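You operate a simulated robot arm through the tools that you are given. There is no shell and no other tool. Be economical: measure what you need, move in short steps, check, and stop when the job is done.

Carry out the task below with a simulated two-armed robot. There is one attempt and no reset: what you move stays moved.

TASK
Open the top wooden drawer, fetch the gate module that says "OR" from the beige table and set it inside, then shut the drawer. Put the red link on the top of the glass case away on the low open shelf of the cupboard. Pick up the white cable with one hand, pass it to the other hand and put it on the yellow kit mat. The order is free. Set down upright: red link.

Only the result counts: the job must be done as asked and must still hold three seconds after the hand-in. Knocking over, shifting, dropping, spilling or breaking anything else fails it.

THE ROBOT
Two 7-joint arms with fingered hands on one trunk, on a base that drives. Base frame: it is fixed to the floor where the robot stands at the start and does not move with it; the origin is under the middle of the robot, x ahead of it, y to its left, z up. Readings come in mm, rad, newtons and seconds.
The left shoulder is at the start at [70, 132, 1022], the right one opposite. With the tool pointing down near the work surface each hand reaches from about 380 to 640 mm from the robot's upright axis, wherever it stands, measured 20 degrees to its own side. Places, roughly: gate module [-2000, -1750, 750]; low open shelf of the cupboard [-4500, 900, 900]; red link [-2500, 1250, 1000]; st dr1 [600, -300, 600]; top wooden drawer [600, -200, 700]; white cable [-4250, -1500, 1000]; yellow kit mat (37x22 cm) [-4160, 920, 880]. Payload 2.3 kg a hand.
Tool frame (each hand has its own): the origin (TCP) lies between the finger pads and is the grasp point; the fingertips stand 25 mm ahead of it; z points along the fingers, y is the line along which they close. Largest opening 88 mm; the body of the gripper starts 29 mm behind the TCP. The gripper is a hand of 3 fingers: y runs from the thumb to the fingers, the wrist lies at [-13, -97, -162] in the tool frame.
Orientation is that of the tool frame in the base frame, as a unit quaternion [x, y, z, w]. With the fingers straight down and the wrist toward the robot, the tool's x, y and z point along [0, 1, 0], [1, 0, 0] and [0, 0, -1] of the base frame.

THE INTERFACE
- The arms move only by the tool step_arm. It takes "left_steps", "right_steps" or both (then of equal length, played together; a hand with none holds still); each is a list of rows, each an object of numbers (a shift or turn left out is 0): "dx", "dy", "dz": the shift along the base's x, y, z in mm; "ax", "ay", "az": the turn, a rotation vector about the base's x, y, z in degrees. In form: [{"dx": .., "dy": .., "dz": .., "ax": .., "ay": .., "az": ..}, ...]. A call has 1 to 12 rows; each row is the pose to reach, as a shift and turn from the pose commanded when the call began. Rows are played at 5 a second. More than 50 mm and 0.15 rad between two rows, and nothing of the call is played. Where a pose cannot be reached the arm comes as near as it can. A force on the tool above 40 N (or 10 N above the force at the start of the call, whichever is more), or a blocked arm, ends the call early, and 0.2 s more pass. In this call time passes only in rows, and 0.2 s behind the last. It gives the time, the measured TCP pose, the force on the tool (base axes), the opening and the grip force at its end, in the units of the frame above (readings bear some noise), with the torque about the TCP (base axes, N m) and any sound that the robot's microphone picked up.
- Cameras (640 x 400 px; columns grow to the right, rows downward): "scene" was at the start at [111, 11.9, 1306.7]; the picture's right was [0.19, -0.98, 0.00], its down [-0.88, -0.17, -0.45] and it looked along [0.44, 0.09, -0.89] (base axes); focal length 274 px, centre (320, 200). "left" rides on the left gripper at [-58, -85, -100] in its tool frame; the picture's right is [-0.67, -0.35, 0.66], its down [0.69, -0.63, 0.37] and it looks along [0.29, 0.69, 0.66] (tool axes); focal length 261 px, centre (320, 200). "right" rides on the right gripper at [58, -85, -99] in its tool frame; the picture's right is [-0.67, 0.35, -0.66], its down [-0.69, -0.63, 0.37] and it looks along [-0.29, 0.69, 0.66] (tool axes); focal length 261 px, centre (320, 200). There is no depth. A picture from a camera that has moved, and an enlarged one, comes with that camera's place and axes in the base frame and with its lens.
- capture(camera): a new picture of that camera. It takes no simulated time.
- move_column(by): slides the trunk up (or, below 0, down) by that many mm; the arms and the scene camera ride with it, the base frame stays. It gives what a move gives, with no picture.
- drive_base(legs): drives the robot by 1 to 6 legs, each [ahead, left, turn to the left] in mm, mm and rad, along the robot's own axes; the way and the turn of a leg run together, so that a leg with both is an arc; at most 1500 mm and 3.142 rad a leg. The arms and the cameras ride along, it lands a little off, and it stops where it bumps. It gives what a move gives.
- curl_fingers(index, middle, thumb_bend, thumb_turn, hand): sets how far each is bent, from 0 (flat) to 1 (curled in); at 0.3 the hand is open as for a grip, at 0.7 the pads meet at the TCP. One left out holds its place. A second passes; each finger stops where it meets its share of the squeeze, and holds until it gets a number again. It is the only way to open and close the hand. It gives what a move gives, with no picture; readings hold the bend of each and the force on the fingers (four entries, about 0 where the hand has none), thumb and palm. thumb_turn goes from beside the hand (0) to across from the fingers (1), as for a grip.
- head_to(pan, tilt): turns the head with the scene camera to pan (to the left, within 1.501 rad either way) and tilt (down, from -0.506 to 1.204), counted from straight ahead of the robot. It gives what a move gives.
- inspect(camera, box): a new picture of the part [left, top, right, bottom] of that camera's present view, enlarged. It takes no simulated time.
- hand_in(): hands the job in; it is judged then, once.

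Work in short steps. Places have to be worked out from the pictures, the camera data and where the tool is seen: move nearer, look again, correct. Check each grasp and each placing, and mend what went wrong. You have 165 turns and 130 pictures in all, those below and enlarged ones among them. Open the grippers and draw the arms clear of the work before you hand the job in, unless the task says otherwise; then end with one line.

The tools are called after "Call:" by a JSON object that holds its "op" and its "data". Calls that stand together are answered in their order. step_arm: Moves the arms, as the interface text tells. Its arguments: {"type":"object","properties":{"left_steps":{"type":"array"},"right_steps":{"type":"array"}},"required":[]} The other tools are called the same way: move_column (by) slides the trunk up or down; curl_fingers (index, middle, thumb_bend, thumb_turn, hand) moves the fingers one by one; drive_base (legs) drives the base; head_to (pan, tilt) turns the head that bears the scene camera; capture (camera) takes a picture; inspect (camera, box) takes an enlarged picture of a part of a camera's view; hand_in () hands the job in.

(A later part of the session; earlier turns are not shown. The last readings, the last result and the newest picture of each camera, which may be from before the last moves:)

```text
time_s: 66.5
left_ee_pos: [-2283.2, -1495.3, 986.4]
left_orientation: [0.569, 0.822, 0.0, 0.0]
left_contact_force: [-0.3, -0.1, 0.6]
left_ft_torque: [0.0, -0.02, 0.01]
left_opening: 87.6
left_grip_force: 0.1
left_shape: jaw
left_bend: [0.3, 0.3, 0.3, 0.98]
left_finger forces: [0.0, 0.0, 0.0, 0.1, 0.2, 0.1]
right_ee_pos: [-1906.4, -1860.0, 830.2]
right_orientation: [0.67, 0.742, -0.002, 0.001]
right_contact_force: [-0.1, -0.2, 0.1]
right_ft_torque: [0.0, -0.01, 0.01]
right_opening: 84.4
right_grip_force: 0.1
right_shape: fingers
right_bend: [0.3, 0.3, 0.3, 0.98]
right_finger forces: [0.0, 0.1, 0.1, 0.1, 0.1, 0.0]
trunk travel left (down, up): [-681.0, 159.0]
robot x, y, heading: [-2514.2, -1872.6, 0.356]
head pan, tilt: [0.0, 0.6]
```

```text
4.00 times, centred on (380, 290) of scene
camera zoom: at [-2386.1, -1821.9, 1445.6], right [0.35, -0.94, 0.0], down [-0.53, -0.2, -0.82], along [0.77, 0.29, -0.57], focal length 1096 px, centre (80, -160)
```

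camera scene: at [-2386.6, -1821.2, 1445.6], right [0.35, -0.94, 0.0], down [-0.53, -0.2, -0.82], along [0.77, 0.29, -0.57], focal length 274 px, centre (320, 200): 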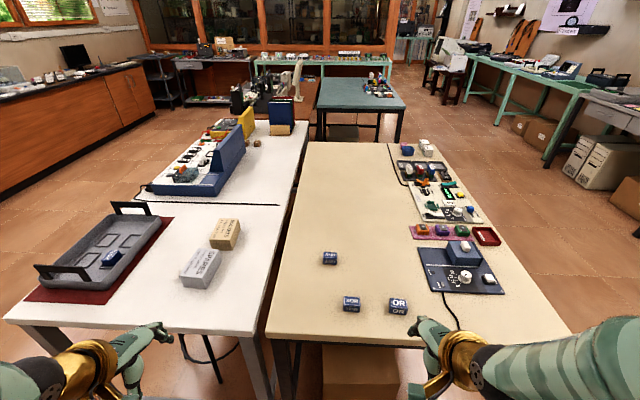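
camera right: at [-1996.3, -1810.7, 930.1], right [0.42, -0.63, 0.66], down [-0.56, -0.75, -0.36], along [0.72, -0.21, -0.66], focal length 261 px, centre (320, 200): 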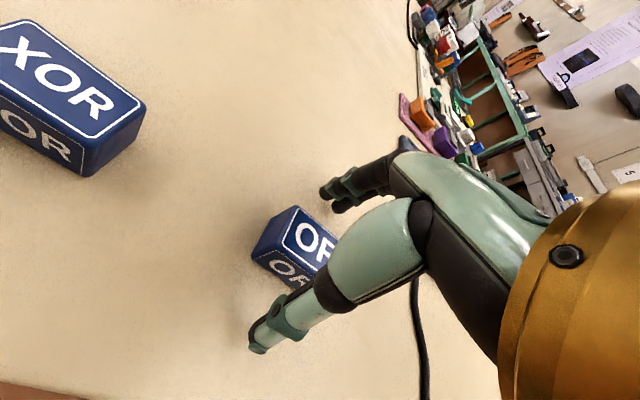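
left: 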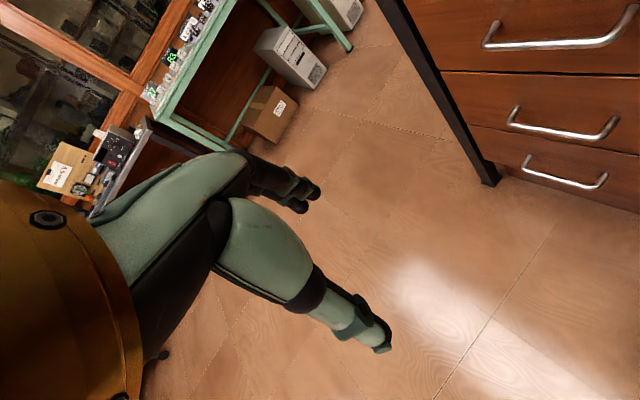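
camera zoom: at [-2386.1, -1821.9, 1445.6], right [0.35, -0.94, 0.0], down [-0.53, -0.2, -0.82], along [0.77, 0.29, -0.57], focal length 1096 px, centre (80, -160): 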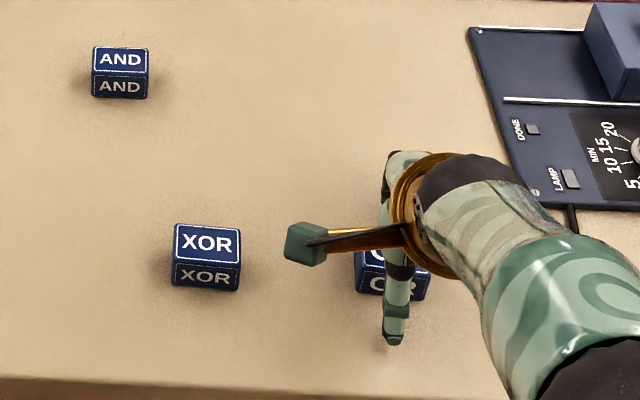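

The block is centred between fingers and thumb. I go down slightly more while watching the force.

Call:
{"op": "step_arm", "data": {"right_steps": [{"dz": -3}, {"dz": -6}]}}

Call:
{"op": "curl_fingers", "data": {"hand": "right", "index": 0.7, "middle": 0.7, "thumb_bend": 0.7}}

Call:
{"op": "capture", "data": {"camera": "right"}}

```text
time_s: 67.1
left_ee_pos: [-2284.5, -1497.2, 986.7]
left_orientation: [0.569, 0.823, 0.0, 0.0]
left_contact_force: [-0.1, 0.3, 0.1]
left_ft_torque: [-0.02, 0.02, -0.01]
left_opening: 87.8
left_grip_force: 0.0
left_shape: jaw
left_bend: [0.3, 0.3, 0.3, 0.98]
left_finger forces: [0.1, 0.0, 0.0, 0.2, 0.0, 0.1]
right_ee_pos: [-1906.7, -1860.4, 824.5]
right_orientation: [0.67, 0.742, -0.001, 0.002]
right_contact_force: [-0.8, -0.4, 1.5]
right_ft_torque: [0.07, -0.07, 0.01]
right_opening: 84.5
right_grip_force: 0.9
right_shape: fingers
right_bend: [0.3, 0.3, 0.3, 0.98]
right_finger forces: [0.1, 1.6, 0.0, 0.0, 0.0, 0.0]
trunk travel left (down, up): [-681.0, 159.0]
robot x, y, heading: [-2515.6, -1871.9, 0.364]
head pan, tilt: [0.0, 0.6]
```

```text
time_s: 68.1
left_ee_pos: [-2286.9, -1494.8, 987.4]
left_orientation: [0.569, 0.823, 0.002, 0.001]
left_contact_force: [0.5, -0.3, 0.2]
left_ft_torque: [0.02, 0.02, 0.01]
left_opening: 87.6
left_grip_force: 0.0
left_shape: jaw
left_bend: [0.3, 0.3, 0.3, 0.98]
left_finger forces: [0.0, 0.0, 0.0, 0.0, 0.1, 0.0]
right_ee_pos: [-1908.5, -1859.9, 828.5]
right_orientation: [0.67, 0.743, 0.001, 0.003]
right_contact_force: [7.9, 0.1, 20.6]
right_ft_torque: [-0.01, -0.44, 0.05]
right_opening: 22.4
right_grip_force: 20.1
right_shape: fingers
right_bend: [0.61, 0.62, 0.59, 0.96]
right_finger forces: [8.1, 20.3, 0.1, 0.0, 10.7, 0.1]
trunk travel left (down, up): [-681.0, 159.0]
robot x, y, heading: [-2515.5, -1869.3, 0.36]
head pan, tilt: [0.0, 0.6]
```

```text
101 pictures are left
camera right: at [-1999.4, -1809.8, 927.0], right [0.41, -0.63, 0.66], down [-0.55, -0.75, -0.37], along [0.72, -0.21, -0.66], focal length 261 px, centre (320, 200)
```

right: 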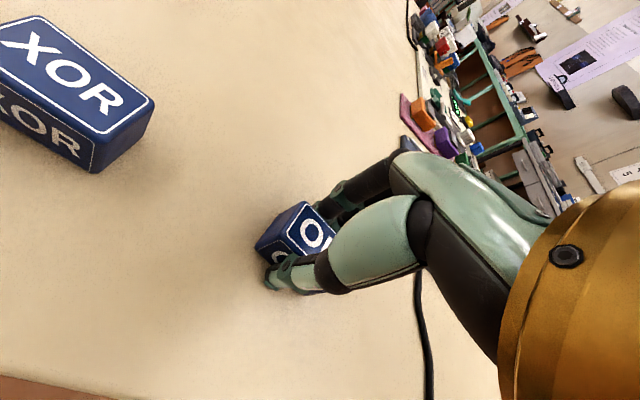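

The hand holds something (grip ~20 N, opening 22). I lift and check.

Call:
{"op": "step_arm", "data": {"right_steps": [{"dz": 20}, {"dz": 50}, {"dz": 85}]}}

Call:
{"op": "capture", "data": {"camera": "right"}}

Call:
{"op": "inspect", "data": {"camera": "scene", "box": [300, 220, 460, 320]}}

```text
time_s: 68.9
left_ee_pos: [-2284.8, -1496.6, 985.2]
left_orientation: [0.569, 0.822, 0.0, 0.0]
left_contact_force: [0.2, 0.6, -0.6]
left_ft_torque: [-0.03, -0.01, 0.01]
left_opening: 87.8
left_grip_force: 0.0
left_shape: jaw
left_bend: [0.3, 0.3, 0.3, 0.98]
left_finger forces: [0.1, 0.1, 0.1, 0.0, 0.0, 0.0]
right_ee_pos: [-1910.2, -1859.5, 908.5]
right_orientation: [0.67, 0.742, -0.001, 0.0]
right_contact_force: [0.2, -0.3, -0.7]
right_ft_torque: [0.0, 0.03, 0.03]
right_opening: 22.5
right_grip_force: 10.6
right_shape: fingers
right_bend: [0.61, 0.64, 0.59, 0.95]
right_finger forces: [5.7, 5.0, 0.0, 0.0, 10.7, 0.0]
trunk travel left (down, up): [-681.0, 159.0]
robot x, y, heading: [-2516.5, -1871.4, 0.361]
head pan, tilt: [0.0, 0.6]
```

```text
100 pictures are left
camera right: at [-1999.2, -1810.4, 1008.1], right [0.42, -0.63, 0.66], down [-0.56, -0.75, -0.36], along [0.72, -0.21, -0.66], focal length 261 px, centre (320, 200)
```

right: 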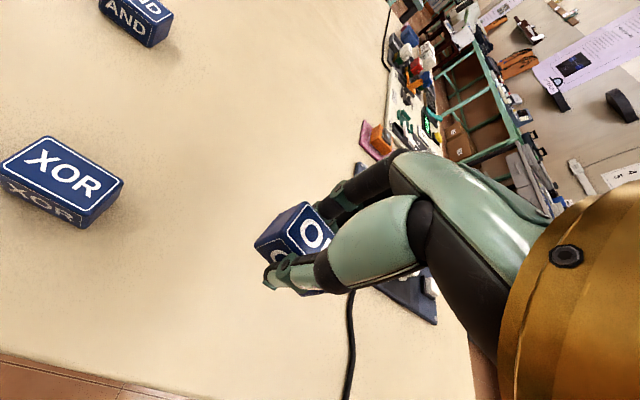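

```text
4.00 times, centred on (380, 270) of scene
camera zoom: at [-2387.3, -1821.8, 1445.6], right [0.35, -0.94, 0.0], down [-0.53, -0.2, -0.83], along [0.77, 0.29, -0.56], focal length 1096 px, centre (80, -80)
```

zoom: 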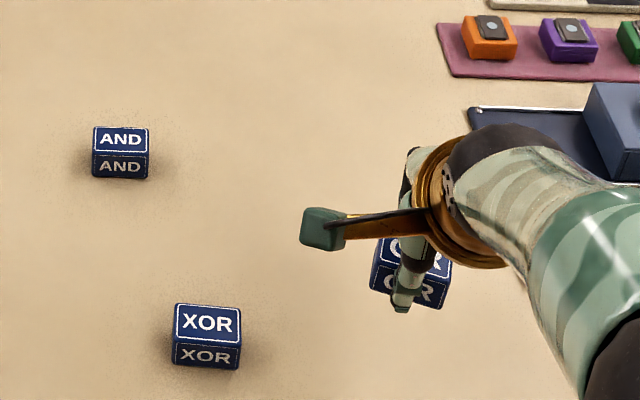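

OR is secured. I raise and retract the hand, then drive back around toward the desk.

Call:
{"op": "step_arm", "data": {"right_steps": [{"dz": 40}, {"dx": -35, "dy": -12, "dz": 60}, {"dx": -75, "dy": -26, "dz": 75}, {"dx": -115, "dy": -40, "dz": 85}, {"dx": -155, "dy": -55, "dz": 85}]}}

Call:
{"op": "drive_base", "data": {"legs": [[243, 908, 0], [243, 908, 0], [795, -229, 0], [0, 0, -1.647], [-168, 1182, 0], [-168, 1182, 0]]}}

Call:
{"op": "capture", "data": {"camera": "right"}}

```text
time_s: 70.1
left_ee_pos: [-2285.0, -1496.6, 987.0]
left_orientation: [0.568, 0.823, 0.001, 0.001]
left_contact_force: [0.7, 0.8, -0.7]
left_ft_torque: [0.01, -0.05, 0.0]
left_opening: 87.6
left_grip_force: 0.1
left_shape: jaw
left_bend: [0.3, 0.3, 0.3, 0.98]
left_finger forces: [0.0, 0.0, 0.0, 0.0, 0.0, 0.1]
right_ee_pos: [-2064.7, -1915.9, 994.4]
right_orientation: [0.669, 0.743, 0.001, 0.002]
right_contact_force: [0.4, 0.3, -0.8]
right_ft_torque: [0.0, 0.0, -0.03]
right_opening: 22.3
right_grip_force: 10.2
right_shape: fingers
right_bend: [0.61, 0.64, 0.59, 0.95]
right_finger forces: [5.7, 5.0, 0.0, 0.1, 10.6, 0.1]
trunk travel left (down, up): [-681.0, 159.0]
robot x, y, heading: [-2515.2, -1867.8, 0.361]
head pan, tilt: [0.0, 0.6]
```

```text
time_s: 98.8
left_ee_pos: [617.2, 894.0, 986.6]
left_orientation: [0.987, 0.161, 0.001, 0.001]
left_contact_force: [0.3, -0.1, 0.6]
left_ft_torque: [0.01, -0.04, -0.02]
left_opening: 87.7
left_grip_force: 0.0
left_shape: jaw
left_bend: [0.3, 0.3, 0.3, 0.98]
left_finger forces: [0.0, 0.0, 0.1, 0.0, 0.1, 0.0]
right_ee_pos: [187.9, 688.6, 993.8]
right_orientation: [0.999, 0.032, -0.001, 0.001]
right_contact_force: [0.0, -0.6, -0.5]
right_ft_torque: [-0.02, 0.02, 0.01]
right_opening: 22.0
right_grip_force: 10.0
right_shape: fingers
right_bend: [0.61, 0.64, 0.59, 0.95]
right_finger forces: [5.3, 4.8, 0.1, 0.1, 10.1, 0.0]
trunk travel left (down, up): [-681.0, 159.0]
robot x, y, heading: [252.1, 1135.2, -1.247]
head pan, tilt: [0.0, 0.6]
```

```text
98 pictures are left
camera right: at [241.3, 777.7, 1093.5], right [-0.64, -0.39, 0.66], down [-0.73, 0.58, -0.36], along [-0.24, -0.71, -0.66], focal length 261 px, centre (320, 200)
```

right: 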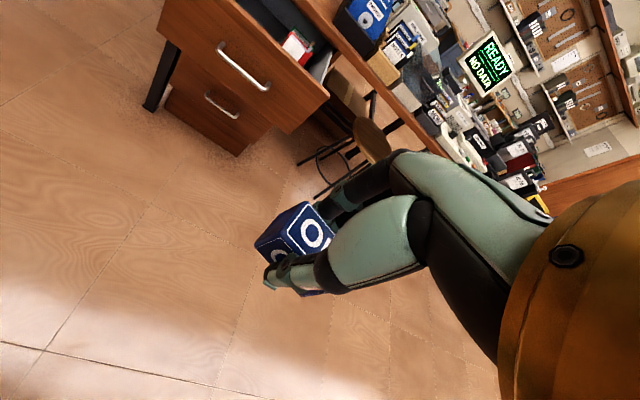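

I drive to the placing stance in front of the open drawer and look.

Call:
{"op": "drive_base", "data": {"legs": [[0, 139, -0.04], [450, 0, 0]]}}

Call:
{"op": "head_to", "data": {"pan": 0, "tilt": 0.9}}

Call:
{"op": "capture", "data": {"camera": "scene"}}

```text
time_s: 102.5
left_ee_pos: [872.3, 481.5, 985.6]
left_orientation: [0.99, 0.145, -0.001, 0.0]
left_contact_force: [0.3, 0.1, 0.2]
left_ft_torque: [0.01, -0.01, 0.0]
left_opening: 87.7
left_grip_force: 0.2
left_shape: jaw
left_bend: [0.3, 0.3, 0.3, 0.98]
left_finger forces: [0.0, 0.0, 0.0, 0.0, 0.1, 0.1]
right_ee_pos: [437.9, 290.4, 993.5]
right_orientation: [1.0, 0.016, -0.002, 0.0]
right_contact_force: [0.3, -0.4, -1.0]
right_ft_torque: [-0.02, -0.03, 0.03]
right_opening: 22.3
right_grip_force: 10.1
right_shape: fingers
right_bend: [0.61, 0.64, 0.59, 0.95]
right_finger forces: [5.5, 4.7, 0.0, 0.0, 10.1, 0.0]
trunk travel left (down, up): [-681.0, 159.0]
robot x, y, heading: [511.6, 740.7, -1.284]
head pan, tilt: [0.0, 0.6]
```

```text
time_s: 103.3
left_ee_pos: [874.1, 479.0, 985.9]
left_orientation: [0.989, 0.146, 0.0, -0.001]
left_contact_force: [-0.3, -0.2, 0.2]
left_ft_torque: [-0.02, 0.01, 0.0]
left_opening: 87.8
left_grip_force: 0.0
left_shape: jaw
left_bend: [0.3, 0.3, 0.3, 0.98]
left_finger forces: [0.1, 0.0, 0.0, 0.1, 0.0, 0.0]
right_ee_pos: [438.3, 289.1, 992.6]
right_orientation: [1.0, 0.016, -0.002, -0.001]
right_contact_force: [0.4, 0.3, -0.6]
right_ft_torque: [0.01, 0.02, 0.02]
right_opening: 22.0
right_grip_force: 10.6
right_shape: fingers
right_bend: [0.61, 0.64, 0.59, 0.95]
right_finger forces: [5.4, 4.6, 0.1, 0.1, 10.2, 0.0]
trunk travel left (down, up): [-681.0, 159.0]
robot x, y, heading: [517.1, 739.4, -1.278]
head pan, tilt: [0.0, 0.901]
```

```text
97 pictures are left
camera scene: at [551.0, 615.9, 1420.8], right [-0.96, -0.29, 0.0], down [-0.22, 0.75, -0.62], along [0.18, -0.6, -0.78], focal length 274 px, centre (320, 200)
```

scene: 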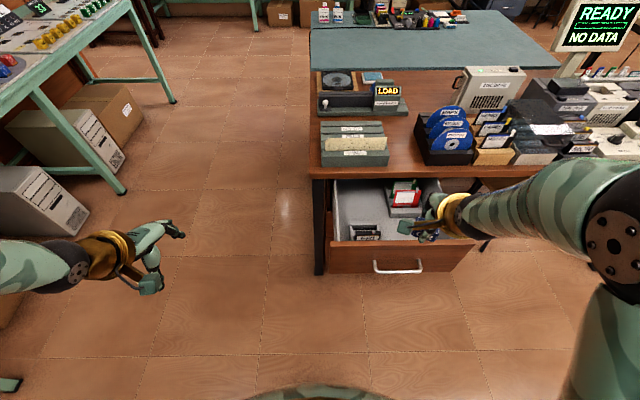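

Call:
{"op": "inspect", "data": {"camera": "scene", "box": [300, 160, 492, 280]}}

```text
3.33 times, centred on (396, 220) of scene
camera zoom: at [551.0, 615.9, 1420.8], right [-0.96, -0.29, 0.0], down [-0.22, 0.75, -0.62], along [0.18, -0.6, -0.78], focal length 914 px, centre (67, 133)
```

zoom: 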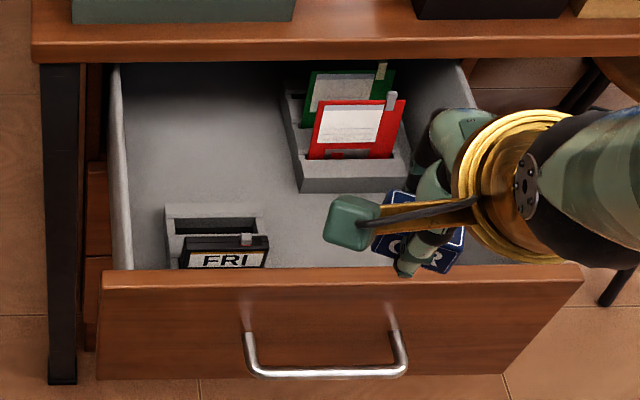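

The drawer holds a tape rack (front left) and a disk rack (back middle). The free strip is front-centre/right, so I'll come a bit nearer and yaw the hand so its wrist lies to the right instead of over the front panel.

Call:
{"op": "drive_base", "data": {"legs": [[80, -80, 0]]}}

Call:
{"op": "step_arm", "data": {"right_steps": [{"az": 8}, {"az": 16}, {"az": 24}, {"az": 32}, {"az": 40}, {"az": 48}, {"az": 56}, {"az": 64}, {"az": 72}, {"az": 80}, {"az": 88}, {"az": 96}]}}

Call:
{"op": "capture", "data": {"camera": "scene"}}

```text
time_s: 104.6
left_ee_pos: [820.4, 384.2, 987.9]
left_orientation: [0.989, 0.146, -0.001, 0.001]
left_contact_force: [-0.6, -0.6, 0.0]
left_ft_torque: [-0.03, 0.0, 0.01]
left_opening: 87.7
left_grip_force: 0.0
left_shape: jaw
left_bend: [0.3, 0.3, 0.3, 0.98]
left_finger forces: [0.1, 0.0, 0.0, 0.0, 0.1, 0.1]
right_ee_pos: [387.5, 192.2, 993.9]
right_orientation: [1.0, 0.016, -0.002, 0.0]
right_contact_force: [-0.2, 1.6, -0.7]
right_ft_torque: [-0.01, 0.03, 0.02]
right_opening: 22.3
right_grip_force: 10.3
right_shape: fingers
right_bend: [0.61, 0.64, 0.59, 0.95]
right_finger forces: [5.4, 4.6, 0.1, 0.0, 10.1, 0.0]
trunk travel left (down, up): [-681.0, 159.0]
robot x, y, heading: [463.9, 637.3, -1.276]
head pan, tilt: [0.0, 0.901]
```

```text
time_s: 107.2
left_ee_pos: [820.0, 381.6, 985.3]
left_orientation: [0.989, 0.146, 0.0, 0.0]
left_contact_force: [0.0, 0.7, 0.7]
left_ft_torque: [-0.02, 0.01, 0.01]
left_opening: 87.4
left_grip_force: 0.1
left_shape: jaw
left_bend: [0.3, 0.3, 0.3, 0.98]
left_finger forces: [0.2, 0.0, 0.0, 0.0, 0.1, 0.0]
right_ee_pos: [386.5, 189.9, 994.0]
right_orientation: [0.655, 0.756, -0.002, 0.0]
right_contact_force: [0.4, 0.1, -0.6]
right_ft_torque: [-0.01, 0.01, -0.04]
right_opening: 22.3
right_grip_force: 10.0
right_shape: fingers
right_bend: [0.61, 0.64, 0.59, 0.95]
right_finger forces: [5.6, 4.6, 0.0, 0.0, 10.1, 0.1]
trunk travel left (down, up): [-681.0, 159.0]
robot x, y, heading: [464.8, 639.3, -1.283]
head pan, tilt: [0.0, 0.901]
```

```text
95 pictures are left
camera scene: at [498.1, 517.0, 1420.7], right [-0.96, -0.29, 0.0], down [-0.23, 0.75, -0.62], along [0.18, -0.59, -0.78], focal length 274 px, centre (320, 200)
```

scene: 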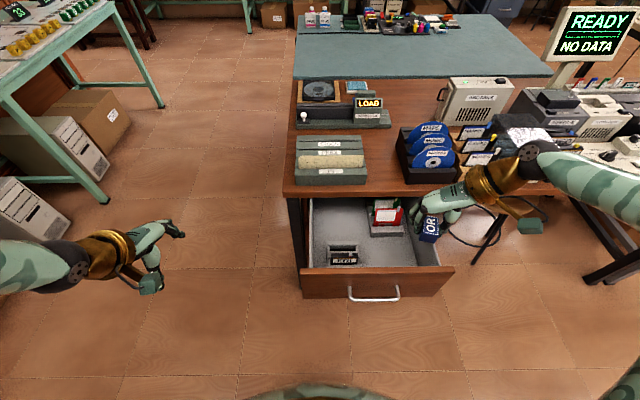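

The wrist now lies to the right. I zoom into the drawer to choose the exact spot.

Call:
{"op": "inspect", "data": {"camera": "scene", "box": [280, 185, 472, 305]}}

```text
3.33 times, centred on (376, 245) of scene
camera zoom: at [498.1, 517.0, 1420.7], right [-0.96, -0.29, 0.0], down [-0.23, 0.75, -0.62], along [0.18, -0.59, -0.78], focal length 914 px, centre (133, 50)
```

zoom: 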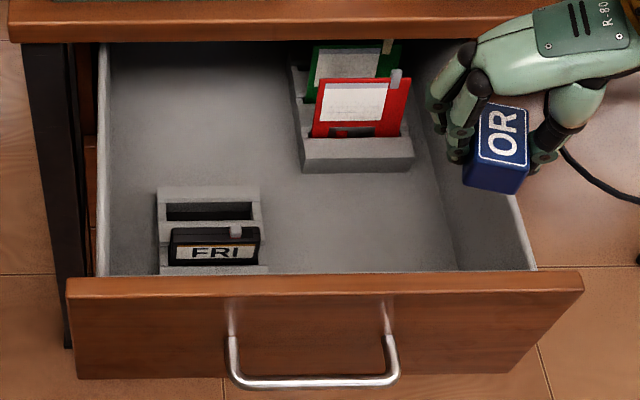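

Spot chosen: about (418,58) over the drawer floor (~z 618). I move above it, lower the trunk, and look again.

Call:
{"op": "step_arm", "data": {"right_steps": [{"dx": 8, "dy": -33}, {"dx": 16, "dy": -66}, {"dx": 24, "dy": -99}, {"dx": 31, "dy": -132}]}}

Call:
{"op": "move_column", "data": {"by": -180}}

Call:
{"op": "capture", "data": {"camera": "scene"}}

Call:
{"op": "capture", "data": {"camera": "right"}}

```text
time_s: 108.2
left_ee_pos: [819.2, 383.1, 987.0]
left_orientation: [0.989, 0.146, -0.001, 0.0]
left_contact_force: [0.1, 0.1, -0.3]
left_ft_torque: [0.01, 0.01, -0.01]
left_opening: 87.8
left_grip_force: 0.1
left_shape: jaw
left_bend: [0.3, 0.3, 0.3, 0.98]
left_finger forces: [0.0, 0.0, 0.1, 0.0, 0.0, 0.1]
right_ee_pos: [404.4, 101.9, 989.3]
right_orientation: [0.655, 0.756, 0.0, 0.001]
right_contact_force: [0.0, 0.0, -1.5]
right_ft_torque: [0.0, 0.0, 0.05]
right_opening: 22.2
right_grip_force: 10.2
right_shape: fingers
right_bend: [0.61, 0.64, 0.59, 0.95]
right_finger forces: [5.4, 4.6, 0.1, 0.0, 10.0, 0.1]
right hand out of reach, approached as far as the arm can: row 3, 4
trunk travel left (down, up): [-681.0, 159.0]
robot x, y, heading: [459.0, 636.4, -1.282]
head pan, tilt: [0.0, 0.901]
```

```text
time_s: 110.2
left_ee_pos: [820.1, 381.9, 807.1]
left_orientation: [0.989, 0.146, 0.001, 0.0]
left_contact_force: [0.8, 0.3, -0.4]
left_ft_torque: [-0.01, 0.03, 0.0]
left_opening: 87.5
left_grip_force: 0.1
left_shape: jaw
left_bend: [0.3, 0.3, 0.3, 0.98]
left_finger forces: [0.0, 0.1, 0.0, 0.1, 0.1, 0.0]
right_ee_pos: [405.4, 100.8, 810.1]
right_orientation: [0.657, 0.754, -0.001, 0.001]
right_contact_force: [0.3, 0.9, 0.4]
right_ft_torque: [0.01, -0.02, -0.02]
right_opening: 22.3
right_grip_force: 10.4
right_shape: fingers
right_bend: [0.61, 0.64, 0.59, 0.95]
right_finger forces: [5.5, 4.6, 0.1, 0.0, 10.1, 0.1]
trunk travel left (down, up): [-501.0, 339.0]
robot x, y, heading: [463.8, 636.6, -1.281]
head pan, tilt: [0.0, 0.901]
```

```text
93 pictures are left
camera scene: at [497.8, 517.6, 1240.8], right [-0.96, -0.29, 0.0], down [-0.23, 0.75, -0.62], along [0.18, -0.59, -0.78], focal length 274 px, centre (320, 200)
```

scene: 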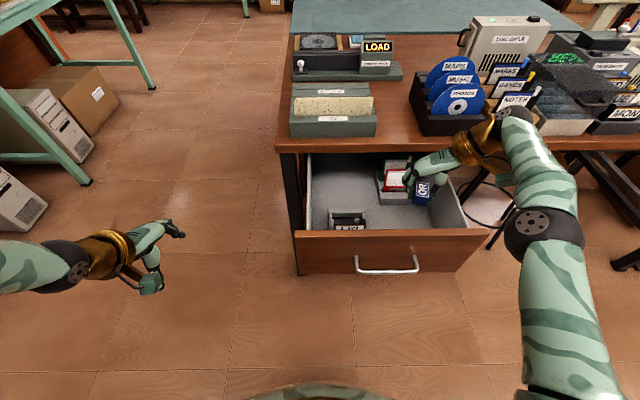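

```text
92 pictures are left
camera right: at [313.4, 148.4, 909.5], right [0.44, -0.61, 0.66], down [-0.53, -0.77, -0.36], along [0.73, -0.19, -0.66], focal length 261 px, centre (320, 200)
```

right: 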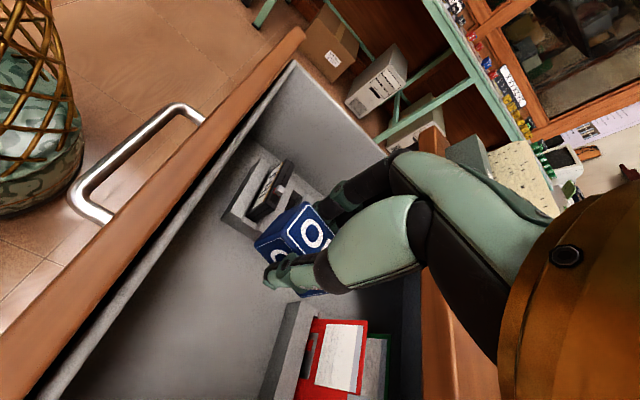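

Block is above a free part of the floor, ~98 mm behind the panel. I descend with the arm only (keeps the forearm above the panel), easing slightly right.

Call:
{"op": "step_arm", "data": {"right_steps": [{"dx": -11, "dy": -10, "dz": -20}, {"dx": -11, "dy": -12, "dz": -50}, {"dx": -11, "dy": -12, "dz": -80}, {"dx": -11, "dy": -12, "dz": -110}, {"dx": -11, "dy": -12, "dz": -130}]}}

Call:
{"op": "capture", "data": {"camera": "right"}}

Call:
{"op": "inspect", "data": {"camera": "scene", "box": [280, 140, 536, 300]}}

```text
time_s: 111.4
left_ee_pos: [819.0, 382.6, 805.9]
left_orientation: [0.989, 0.146, 0.001, 0.0]
left_contact_force: [0.2, 0.2, -0.1]
left_ft_torque: [-0.03, -0.01, -0.03]
left_opening: 87.7
left_grip_force: 0.0
left_shape: jaw
left_bend: [0.3, 0.3, 0.3, 0.98]
left_finger forces: [0.0, 0.0, 0.0, 0.0, 0.0, 0.0]
right_ee_pos: [399.7, 109.4, 696.8]
right_orientation: [0.657, 0.754, -0.001, 0.001]
right_contact_force: [-0.6, -0.2, -0.2]
right_ft_torque: [0.03, 0.0, -0.01]
right_opening: 22.4
right_grip_force: 10.6
right_shape: fingers
right_bend: [0.61, 0.64, 0.59, 0.95]
right_finger forces: [5.5, 4.6, 0.0, 0.1, 10.2, 0.0]
right hand out of reach, approached as far as the arm can: row 1, 2, 3, 4, 5
trunk travel left (down, up): [-501.0, 339.0]
robot x, y, heading: [463.0, 640.3, -1.277]
head pan, tilt: [0.0, 0.901]
```

```text
91 pictures are left
camera right: at [307.6, 155.3, 796.1], right [0.44, -0.61, 0.66], down [-0.53, -0.77, -0.36], along [0.73, -0.19, -0.66], focal length 261 px, centre (320, 200)
```

right: 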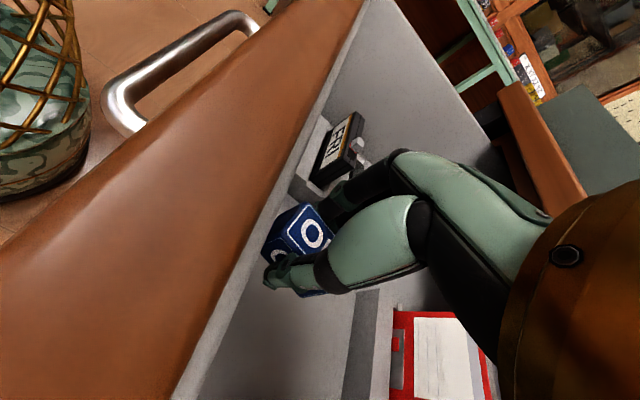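

```text
2.50 times, centred on (408, 220) of scene
camera zoom: at [497.9, 517.4, 1240.8], right [-0.96, -0.29, 0.0], down [-0.23, 0.75, -0.62], along [0.18, -0.59, -0.78], focal length 685 px, centre (100, 150)
```

zoom: 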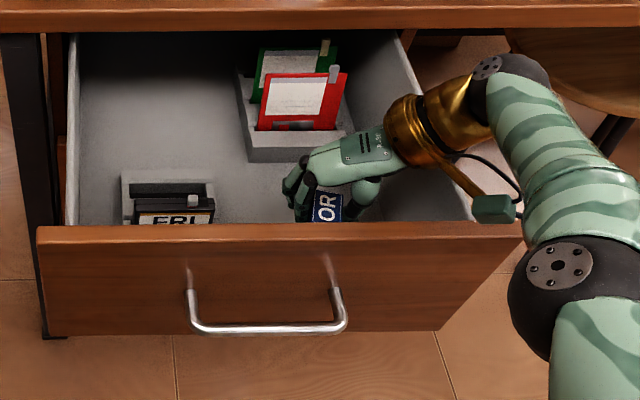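

The wrist camera housing would meet the panel top if I went lower like this. I'll rise, yaw the wrist back toward the robot, and then tilt the hand ~30° so wrist and camera stay above/inside the panel.

Call:
{"op": "step_arm", "data": {"right_steps": [{"dz": 45}, {"dz": 90}, {"dz": 135}, {"dz": 135, "az": -8.5}, {"dz": 135, "az": -17}, {"dz": 135, "az": -25.5}, {"dz": 135, "az": -34}, {"dz": 135, "az": -42.5}, {"dz": 135, "az": -51}, {"dz": 135, "az": -59.5}, {"dz": 135, "az": -68}, {"dz": 135, "az": -76.5}]}}

Call:
{"op": "step_arm", "data": {"right_steps": [{"ax": 7.2, "ay": 2.1}, {"ax": 14.4, "ay": 4.3}, {"ax": 21.6, "ay": 6.5}, {"ax": 28.7, "ay": 8.6}]}}

Call:
{"op": "capture", "data": {"camera": "scene"}}

```text
time_s: 114.0
left_ee_pos: [820.1, 382.8, 805.6]
left_orientation: [0.989, 0.146, 0.0, 0.0]
left_contact_force: [-1.0, -0.1, 0.7]
left_ft_torque: [-0.03, 0.04, -0.01]
left_opening: 87.4
left_grip_force: 0.0
left_shape: jaw
left_bend: [0.3, 0.3, 0.3, 0.98]
left_finger forces: [0.0, 0.0, 0.0, 0.0, 0.0, 0.0]
right_ee_pos: [403.4, 110.7, 835.8]
right_orientation: [0.983, 0.185, -0.001, 0.0]
right_contact_force: [0.0, -0.5, -0.9]
right_ft_torque: [-0.02, 0.0, 0.01]
right_opening: 22.0
right_grip_force: 10.4
right_shape: fingers
right_bend: [0.61, 0.64, 0.59, 0.95]
right_finger forces: [5.4, 4.5, 0.1, 0.1, 10.0, 0.0]
trunk travel left (down, up): [-501.0, 339.0]
robot x, y, heading: [460.6, 636.9, -1.28]
head pan, tilt: [0.0, 0.901]
```

```text
time_s: 115.0
left_ee_pos: [820.6, 379.9, 806.0]
left_orientation: [0.989, 0.146, 0.0, -0.001]
left_contact_force: [0.3, 0.3, 0.0]
left_ft_torque: [0.02, -0.02, 0.02]
left_opening: 87.6
left_grip_force: 0.0
left_shape: jaw
left_bend: [0.3, 0.3, 0.3, 0.98]
left_finger forces: [0.1, 0.0, 0.1, 0.0, 0.0, 0.1]
right_ee_pos: [403.4, 110.7, 833.7]
right_orientation: [0.949, 0.18, -0.029, -0.259]
right_contact_force: [0.8, 0.0, -1.3]
right_ft_torque: [-0.01, 0.02, 0.04]
right_opening: 22.0
right_grip_force: 10.2
right_shape: fingers
right_bend: [0.61, 0.65, 0.59, 0.95]
right_finger forces: [5.6, 4.4, 0.1, 0.1, 9.9, 0.0]
trunk travel left (down, up): [-501.0, 339.0]
robot x, y, heading: [464.1, 636.9, -1.277]
head pan, tilt: [0.0, 0.901]
```

```text
89 pictures are left
camera scene: at [498.1, 516.5, 1240.7], right [-0.96, -0.29, 0.0], down [-0.23, 0.75, -0.62], along [0.18, -0.59, -0.78], focal length 274 px, centre (320, 200)
```

scene: 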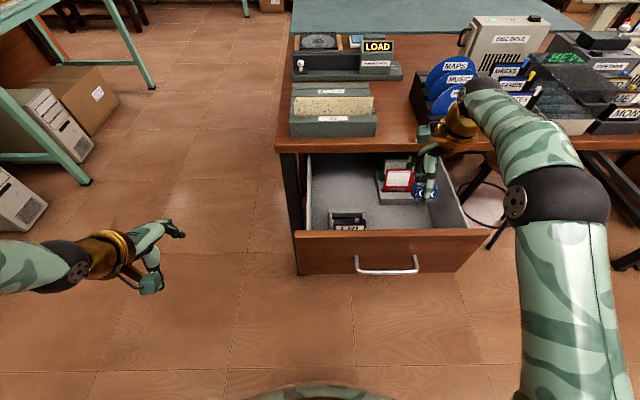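

Good. I now shift slightly and descend to about z 665, then look.

Call:
{"op": "step_arm", "data": {"right_steps": [{"dx": 20, "dy": -4, "dz": -35}, {"dx": 26, "dy": -5, "dz": -75}, {"dx": 26, "dy": -5, "dz": -115}, {"dx": 26, "dy": -5, "dz": -145}, {"dx": 26, "dy": -5, "dz": -165}]}}

Call:
{"op": "capture", "data": {"camera": "right"}}

Call:
{"op": "inspect", "data": {"camera": "scene", "box": [280, 140, 536, 300]}}

```text
time_s: 116.2
left_ee_pos: [820.1, 382.6, 806.1]
left_orientation: [0.989, 0.146, 0.0, -0.001]
left_contact_force: [-0.3, -0.2, 0.2]
left_ft_torque: [0.0, 0.0, 0.0]
left_opening: 87.6
left_grip_force: 0.0
left_shape: jaw
left_bend: [0.3, 0.3, 0.3, 0.98]
left_finger forces: [0.0, 0.0, 0.0, 0.0, 0.0, 0.0]
right_ee_pos: [426.7, 106.1, 668.0]
right_orientation: [0.949, 0.179, -0.027, -0.258]
right_contact_force: [-0.3, -0.2, 0.0]
right_ft_torque: [-0.01, -0.02, 0.02]
right_opening: 22.1
right_grip_force: 9.9
right_shape: fingers
right_bend: [0.61, 0.65, 0.59, 0.95]
right_finger forces: [5.6, 4.4, 0.0, 0.1, 9.7, 0.0]
trunk travel left (down, up): [-501.0, 339.0]
robot x, y, heading: [462.9, 640.2, -1.282]
head pan, tilt: [0.0, 0.901]
```

```text
88 pictures are left
camera right: at [468.9, 147.7, 799.6], right [-0.42, -0.83, 0.37], down [-0.9, 0.44, -0.03], along [-0.14, -0.34, -0.93], focal length 261 px, centre (320, 200)
```

right: 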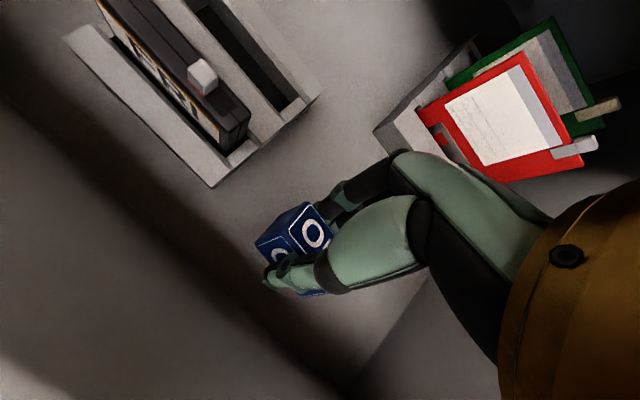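

```text
2.50 times, centred on (408, 220) of scene
camera zoom: at [497.8, 517.2, 1240.8], right [-0.96, -0.29, 0.0], down [-0.23, 0.75, -0.62], along [0.18, -0.59, -0.78], focal length 685 px, centre (100, 150)
```

zoom: 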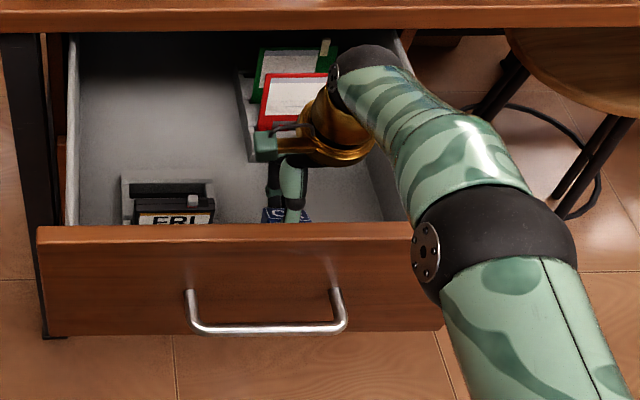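

There is clear floor under the block. I continue down in small steps until touch.

Call:
{"op": "step_arm", "data": {"right_steps": [{"dz": -10}, {"dz": -18}, {"dz": -26}, {"dz": -32}, {"dz": -38}, {"dz": -44}, {"dz": -50}]}}

Call:
{"op": "capture", "data": {"camera": "right"}}

```text
time_s: 117.8
left_ee_pos: [820.2, 389.5, 809.9]
left_orientation: [0.989, 0.146, -0.001, 0.005]
left_contact_force: [0.3, -0.5, -0.1]
left_ft_torque: [-0.02, 0.02, 0.02]
left_opening: 87.8
left_grip_force: 0.2
left_shape: jaw
left_bend: [0.3, 0.3, 0.3, 0.98]
left_finger forces: [0.1, 0.0, 0.1, 0.0, 0.1, 0.1]
right_ee_pos: [426.4, 115.3, 629.9]
right_orientation: [0.951, 0.18, -0.029, -0.251]
right_contact_force: [1.6, 0.3, 39.0]
right_ft_torque: [0.16, -0.01, -0.03]
right_opening: 21.6
right_grip_force: 40.8
right_shape: fingers
right_bend: [0.71, 0.7, 0.55, 0.95]
right_finger forces: [43.5, 15.5, 0.1, 0.0, 22.9, 0.1]
right hand out of reach, approached as far as the arm can: row 5, 6, 7
trunk travel left (down, up): [-501.0, 339.0]
robot x, y, heading: [462.4, 637.1, -1.278]
head pan, tilt: [0.0, 0.901]
```

```text
86 pictures are left
camera right: at [467.7, 159.1, 760.3], right [-0.42, -0.83, 0.38], down [-0.9, 0.44, -0.04], along [-0.13, -0.36, -0.92], focal length 261 px, centre (320, 200)
```

right: 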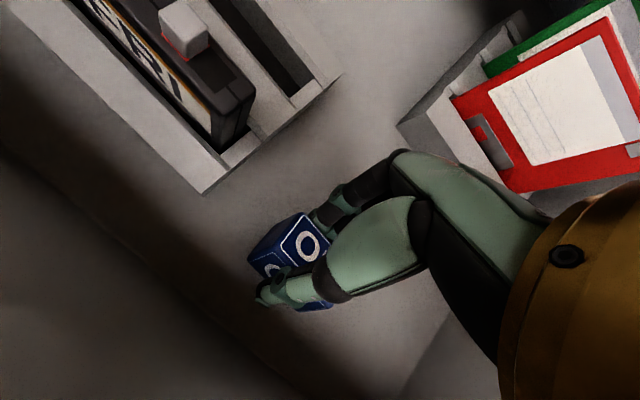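

Touched the floor (39 N). I ease up to relieve the force, then open the hand.

Call:
{"op": "step_arm", "data": {"right_steps": [{"dz": 5}, {"dz": 10}]}}

```text
time_s: 118.4
left_ee_pos: [820.4, 384.6, 806.8]
left_orientation: [0.989, 0.146, -0.001, 0.001]
left_contact_force: [0.1, -1.3, -0.3]
left_ft_torque: [0.02, -0.01, 0.0]
left_opening: 87.6
left_grip_force: 0.1
left_shape: jaw
left_bend: [0.3, 0.3, 0.3, 0.98]
left_finger forces: [0.1, 0.0, 0.0, 0.0, 0.0, 0.1]
right_ee_pos: [427.3, 113.3, 632.4]
right_orientation: [0.949, 0.181, -0.03, -0.256]
right_contact_force: [0.2, 0.5, 17.3]
right_ft_torque: [0.13, 0.0, -0.01]
right_opening: 21.5
right_grip_force: 23.8
right_shape: fingers
right_bend: [0.68, 0.69, 0.56, 0.95]
right_finger forces: [26.4, 6.1, 0.0, 0.0, 15.5, 0.0]
trunk travel left (down, up): [-501.0, 339.0]
robot x, y, heading: [462.0, 638.0, -1.276]
head pan, tilt: [0.0, 0.901]
```

Call:
{"op": "step_arm", "data": {"right_steps": [{"dz": 6}]}}

Call:
{"op": "curl_fingers", "data": {"hand": "right", "index": 0.45, "middle": 0.45, "thumb_bend": 0.42}}

Call:
{"op": "capture", "data": {"camera": "right"}}

```text
time_s: 118.8
left_ee_pos: [819.8, 381.9, 804.7]
left_orientation: [0.989, 0.147, -0.001, 0.0]
left_contact_force: [0.0, -0.3, -0.1]
left_ft_torque: [-0.04, -0.01, 0.01]
left_opening: 87.4
left_grip_force: 0.0
left_shape: jaw
left_bend: [0.3, 0.3, 0.3, 0.98]
left_finger forces: [0.1, 0.1, 0.0, 0.2, 0.0, 0.0]
right_ee_pos: [427.6, 110.5, 635.2]
right_orientation: [0.949, 0.18, -0.029, -0.259]
right_contact_force: [0.4, 1.4, 1.1]
right_ft_torque: [-0.01, -0.01, 0.0]
right_opening: 22.3
right_grip_force: 11.8
right_shape: fingers
right_bend: [0.64, 0.66, 0.58, 0.96]
right_finger forces: [9.0, 3.9, 0.0, 0.0, 10.6, 0.0]
right hand out of reach, approached as far as the arm can: row 1
trunk travel left (down, up): [-501.0, 339.0]
robot x, y, heading: [464.8, 635.4, -1.275]
head pan, tilt: [0.0, 0.901]
```

```text
time_s: 119.8
left_ee_pos: [819.9, 386.0, 807.3]
left_orientation: [0.989, 0.146, 0.0, 0.002]
left_contact_force: [-0.3, 0.3, 0.3]
left_ft_torque: [-0.03, 0.03, 0.03]
left_opening: 87.9
left_grip_force: 0.1
left_shape: jaw
left_bend: [0.3, 0.3, 0.3, 0.98]
left_finger forces: [0.1, 0.0, 0.0, 0.1, 0.0, 0.0]
right_ee_pos: [426.5, 111.7, 641.6]
right_orientation: [0.95, 0.18, -0.029, -0.255]
right_contact_force: [-1.4, -1.6, 27.7]
right_ft_torque: [-0.23, 0.01, -0.05]
right_opening: 43.1
right_grip_force: 14.2
right_shape: fingers
right_bend: [0.56, 0.51, 0.42, 0.97]
right_finger forces: [20.0, 7.4, 0.0, 0.0, 0.1, 0.1]
trunk travel left (down, up): [-501.0, 339.0]
robot x, y, heading: [464.0, 637.3, -1.281]
head pan, tilt: [0.0, 0.901]
```

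```text
85 pictures are left
camera right: at [467.8, 154.9, 771.7], right [-0.42, -0.83, 0.37], down [-0.9, 0.44, -0.03], along [-0.14, -0.35, -0.93], focal length 261 px, centre (320, 200)
```

right: 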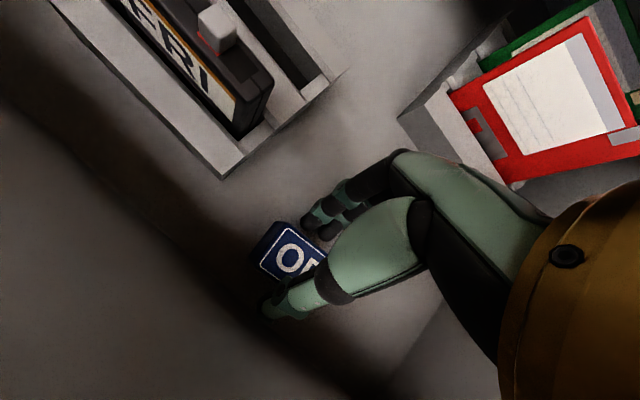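

The block is released; fingers press on the floor. I rise along the tool axis slightly and open more.

Call:
{"op": "step_arm", "data": {"right_steps": [{"dz": 10}, {"dz": 20}]}}

Call:
{"op": "curl_fingers", "data": {"hand": "right", "index": 0.3, "middle": 0.3, "thumb_bend": 0.3}}

Call:
{"op": "capture", "data": {"camera": "right"}}

```text
time_s: 120.4
left_ee_pos: [820.8, 383.6, 805.7]
left_orientation: [0.989, 0.146, 0.0, 0.0]
left_contact_force: [-0.1, 0.3, 0.2]
left_ft_torque: [0.02, 0.02, -0.01]
left_opening: 87.8
left_grip_force: 0.0
left_shape: jaw
left_bend: [0.3, 0.3, 0.3, 0.98]
left_finger forces: [0.0, 0.0, 0.0, 0.0, 0.0, 0.0]
right_ee_pos: [427.6, 105.8, 653.5]
right_orientation: [0.949, 0.18, -0.028, -0.259]
right_contact_force: [0.2, 0.0, 0.0]
right_ft_torque: [0.0, 0.01, 0.0]
right_opening: 55.3
right_grip_force: 0.0
right_shape: fingers
right_bend: [0.45, 0.45, 0.42, 0.98]
right_finger forces: [0.1, 0.0, 0.0, 0.0, 0.0, 0.0]
right hand out of reach, approached as far as the arm can: row 2
trunk travel left (down, up): [-501.0, 339.0]
robot x, y, heading: [462.5, 639.7, -1.279]
head pan, tilt: [0.0, 0.901]
```

```text
time_s: 121.4
left_ee_pos: [819.8, 382.6, 806.9]
left_orientation: [0.989, 0.146, 0.0, 0.0]
left_contact_force: [0.1, 0.6, -0.2]
left_ft_torque: [-0.02, 0.01, -0.01]
left_opening: 87.9
left_grip_force: 0.1
left_shape: jaw
left_bend: [0.3, 0.3, 0.3, 0.98]
left_finger forces: [0.0, 0.0, 0.0, 0.1, 0.0, 0.0]
right_ee_pos: [426.5, 104.6, 653.9]
right_orientation: [0.949, 0.181, -0.029, -0.258]
right_contact_force: [0.0, 0.7, 0.3]
right_ft_torque: [-0.03, 0.0, 0.01]
right_opening: 84.2
right_grip_force: 0.1
right_shape: fingers
right_bend: [0.3, 0.3, 0.3, 0.98]
right_finger forces: [0.0, 0.1, 0.1, 0.1, 0.0, 0.0]
trunk travel left (down, up): [-501.0, 339.0]
robot x, y, heading: [460.0, 636.4, -1.273]
head pan, tilt: [0.0, 0.901]
```

```text
84 pictures are left
camera right: at [468.1, 146.5, 786.6], right [-0.41, -0.83, 0.37], down [-0.9, 0.44, -0.03], along [-0.14, -0.34, -0.93], focal length 261 px, centre (320, 200)
```

right: 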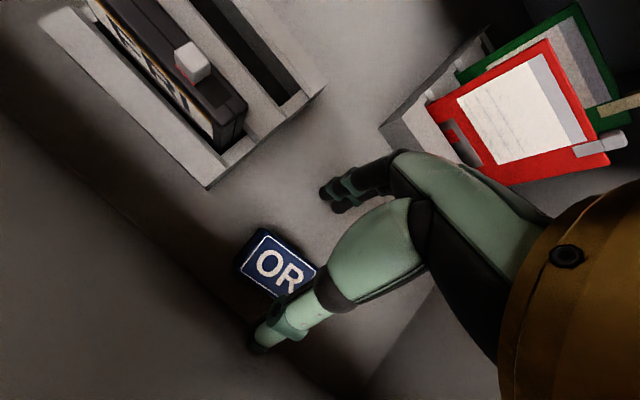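

OR lies flat in the drawer. I rise straight out, then back the base away.

Call:
{"op": "step_arm", "data": {"right_steps": [{"dz": 40}, {"dz": 80}, {"dz": 120}, {"dz": 160}, {"dz": 195}]}}

Call:
{"op": "drive_base", "data": {"legs": [[-265, 25, 0]]}}

Call:
{"op": "capture", "data": {"camera": "scene"}}

```text
time_s: 122.6
left_ee_pos: [819.9, 383.0, 805.9]
left_orientation: [0.989, 0.146, 0.0, -0.001]
left_contact_force: [1.1, -0.4, 0.5]
left_ft_torque: [0.01, 0.01, -0.02]
left_opening: 87.7
left_grip_force: 0.0
left_shape: jaw
left_bend: [0.3, 0.3, 0.3, 0.98]
left_finger forces: [0.1, 0.0, 0.1, 0.0, 0.0, 0.0]
right_ee_pos: [423.8, 102.4, 850.3]
right_orientation: [0.949, 0.18, -0.029, -0.257]
right_contact_force: [-0.4, 0.7, 0.1]
right_ft_torque: [0.0, -0.01, 0.02]
right_opening: 84.4
right_grip_force: 0.1
right_shape: fingers
right_bend: [0.3, 0.3, 0.3, 0.98]
right_finger forces: [0.0, 0.0, 0.1, 0.0, 0.1, 0.1]
right hand out of reach, approached as far as the arm can: row 1, 2, 3, 4
trunk travel left (down, up): [-501.0, 339.0]
robot x, y, heading: [459.4, 636.4, -1.283]
head pan, tilt: [0.0, 0.901]
```

```text
time_s: 124.5
left_ee_pos: [766.3, 639.1, 805.8]
left_orientation: [0.99, 0.141, 0.0, 0.0]
left_contact_force: [0.2, 0.7, 0.6]
left_ft_torque: [0.0, -0.01, 0.01]
left_opening: 87.7
left_grip_force: 0.0
left_shape: jaw
left_bend: [0.3, 0.3, 0.3, 0.98]
left_finger forces: [0.1, 0.0, 0.0, 0.0, 0.1, 0.1]
right_ee_pos: [368.5, 361.4, 848.9]
right_orientation: [0.95, 0.175, -0.027, -0.257]
right_contact_force: [0.7, 0.1, -0.1]
right_ft_torque: [-0.02, 0.0, 0.02]
right_opening: 84.8
right_grip_force: 0.0
right_shape: fingers
right_bend: [0.3, 0.3, 0.3, 0.98]
right_finger forces: [0.0, 0.0, 0.1, 0.0, 0.0, 0.1]
trunk travel left (down, up): [-501.0, 339.0]
robot x, y, heading: [411.7, 899.5, -1.281]
head pan, tilt: [0.0, 0.901]
```

```text
83 pictures are left
camera scene: at [445.9, 777.0, 1240.8], right [-0.96, -0.28, 0.0], down [-0.22, 0.75, -0.62], along [0.17, -0.6, -0.78], focal length 274 px, centre (320, 200)
```

scene: 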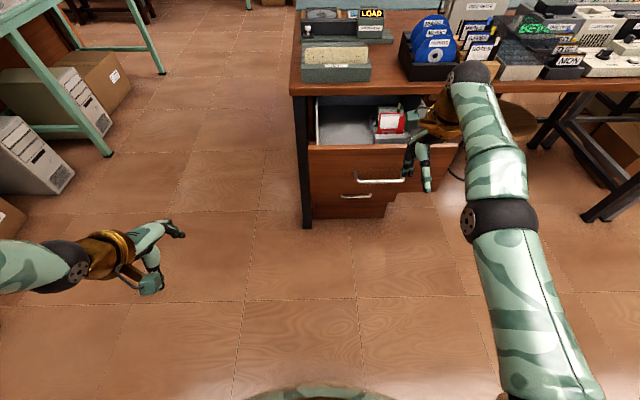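

I pitch the right hand back to pointing forward, in front of the handle.

Call:
{"op": "step_arm", "data": {"right_steps": [{"ax": -7.9, "ay": -2.4}, {"ax": -15.9, "ay": -4.8}, {"ax": -23.8, "ay": -7.1}, {"ax": -31.8, "ay": -9.5}, {"ax": -39.7, "ay": -11.9}, {"ax": -47.7, "ay": -14.3}, {"ax": -55.6, "ay": -16.7}, {"ax": -63.6, "ay": -19}, {"ax": -71.5, "ay": -21.4}, {"ax": -79.5, "ay": -23.8}, {"ax": -87.4, "ay": -26.2}, {"ax": -95.4, "ay": -28.6}]}}

Call:
{"op": "move_column", "data": {"by": -120}}

Call:
{"op": "step_arm", "data": {"right_steps": [{"dx": 10, "dy": 0, "dz": -12, "ax": -6.5, "ay": -2}, {"dx": 20, "dy": 0, "dz": -25, "ax": -13, "ay": -4}, {"dx": 33, "dy": 0, "dz": -40, "ax": -19.5, "ay": -6}, {"dx": 40, "dy": -15, "dz": -40, "ax": -19.5, "ay": -6}, {"dx": 47, "dy": -40, "dz": -40, "ax": -19.5, "ay": -6}]}}

Call:
{"op": "capture", "data": {"camera": "scene"}}

Call:
{"op": "capture", "data": {"camera": "right"}}

```text
time_s: 127.0
left_ee_pos: [766.4, 638.5, 806.8]
left_orientation: [0.99, 0.14, -0.002, 0.0]
left_contact_force: [0.2, -0.1, 0.1]
left_ft_torque: [0.0, 0.01, 0.01]
left_opening: 87.8
left_grip_force: 0.1
left_shape: jaw
left_bend: [0.3, 0.3, 0.3, 0.98]
left_finger forces: [0.1, 0.0, 0.0, 0.0, 0.1, 0.1]
right_ee_pos: [379.7, 226.1, 762.9]
right_orientation: [0.811, 0.076, 0.112, 0.569]
right_contact_force: [-4.3, -0.5, -1.0]
right_ft_torque: [0.06, -0.1, 0.18]
right_opening: 84.6
right_grip_force: 0.1
right_shape: fingers
right_bend: [0.3, 0.3, 0.3, 0.98]
right_finger forces: [0.0, 0.0, 0.1, 0.0, 0.0, 0.1]
right hand out of reach, approached as far as the arm can: row 1, 2, 3, 4, 5, 6, 7, 8, 9, 10, 11, 12
trunk travel left (down, up): [-501.0, 339.0]
robot x, y, heading: [407.1, 895.7, -1.291]
head pan, tilt: [0.0, 0.901]
```

```text
time_s: 128.6
left_ee_pos: [766.6, 638.9, 686.0]
left_orientation: [0.99, 0.141, 0.002, 0.001]
left_contact_force: [-0.3, 0.0, 0.1]
left_ft_torque: [-0.01, 0.02, -0.02]
left_opening: 87.7
left_grip_force: 0.1
left_shape: jaw
left_bend: [0.3, 0.3, 0.3, 0.98]
left_finger forces: [0.1, 0.0, 0.0, 0.0, 0.0, 0.1]
right_ee_pos: [394.8, 232.0, 637.3]
right_orientation: [0.808, 0.155, 0.069, 0.565]
right_contact_force: [1.1, 0.0, 0.3]
right_ft_torque: [-0.01, 0.01, 0.01]
right_opening: 84.7
right_grip_force: 0.1
right_shape: fingers
right_bend: [0.3, 0.3, 0.3, 0.98]
right_finger forces: [0.0, 0.2, 0.0, 0.1, 0.0, 0.0]
trunk travel left (down, up): [-381.0, 459.0]
robot x, y, heading: [412.7, 896.1, -1.291]
head pan, tilt: [0.0, 0.901]
```

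```text
time_s: 129.8
left_ee_pos: [766.6, 638.1, 685.5]
left_orientation: [0.99, 0.141, 0.001, 0.0]
left_contact_force: [-0.9, -0.1, -0.1]
left_ft_torque: [0.02, 0.01, -0.01]
left_opening: 87.5
left_grip_force: 0.0
left_shape: jaw
left_bend: [0.3, 0.3, 0.3, 0.98]
left_finger forces: [0.0, 0.0, 0.1, 0.0, 0.0, 0.1]
right_ee_pos: [357.5, 277.1, 657.4]
right_orientation: [0.695, 0.136, 0.086, 0.701]
right_contact_force: [0.3, 0.4, -0.2]
right_ft_torque: [0.03, -0.02, 0.01]
right_opening: 84.2
right_grip_force: 0.0
right_shape: fingers
right_bend: [0.3, 0.3, 0.3, 0.98]
right_finger forces: [0.0, 0.0, 0.0, 0.1, 0.1, 0.0]
right hand out of reach, approached as far as the arm can: row 1, 2, 3, 4, 5
trunk travel left (down, up): [-381.0, 459.0]
robot x, y, heading: [411.3, 897.8, -1.285]
head pan, tilt: [0.0, 0.901]
```

```text
82 pictures are left
camera scene: at [446.1, 777.3, 1120.8], right [-0.96, -0.28, 0.0], down [-0.22, 0.75, -0.62], along [0.17, -0.6, -0.78], focal length 274 px, centre (320, 200)
```

scene: 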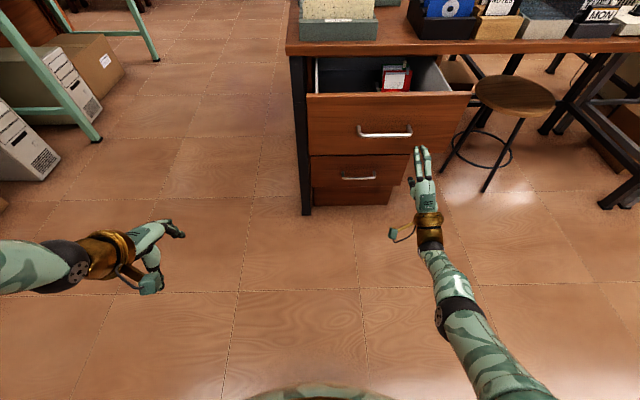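

```text
81 pictures are left
camera right: at [375.5, 388.3, 569.4], right [-0.82, 0.42, 0.4], down [-0.58, -0.57, -0.58], along [-0.02, -0.7, 0.71], focal length 261 px, centre (320, 200)
```

right: 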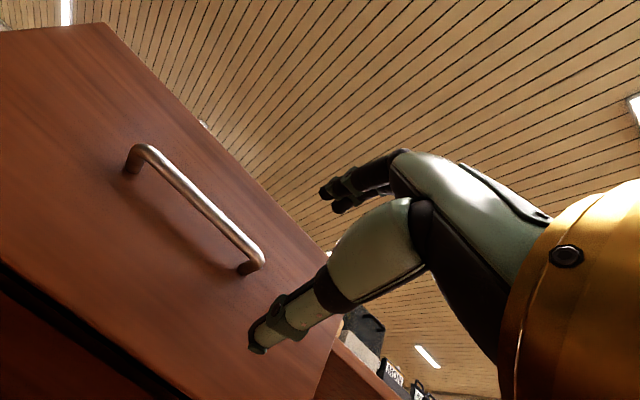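

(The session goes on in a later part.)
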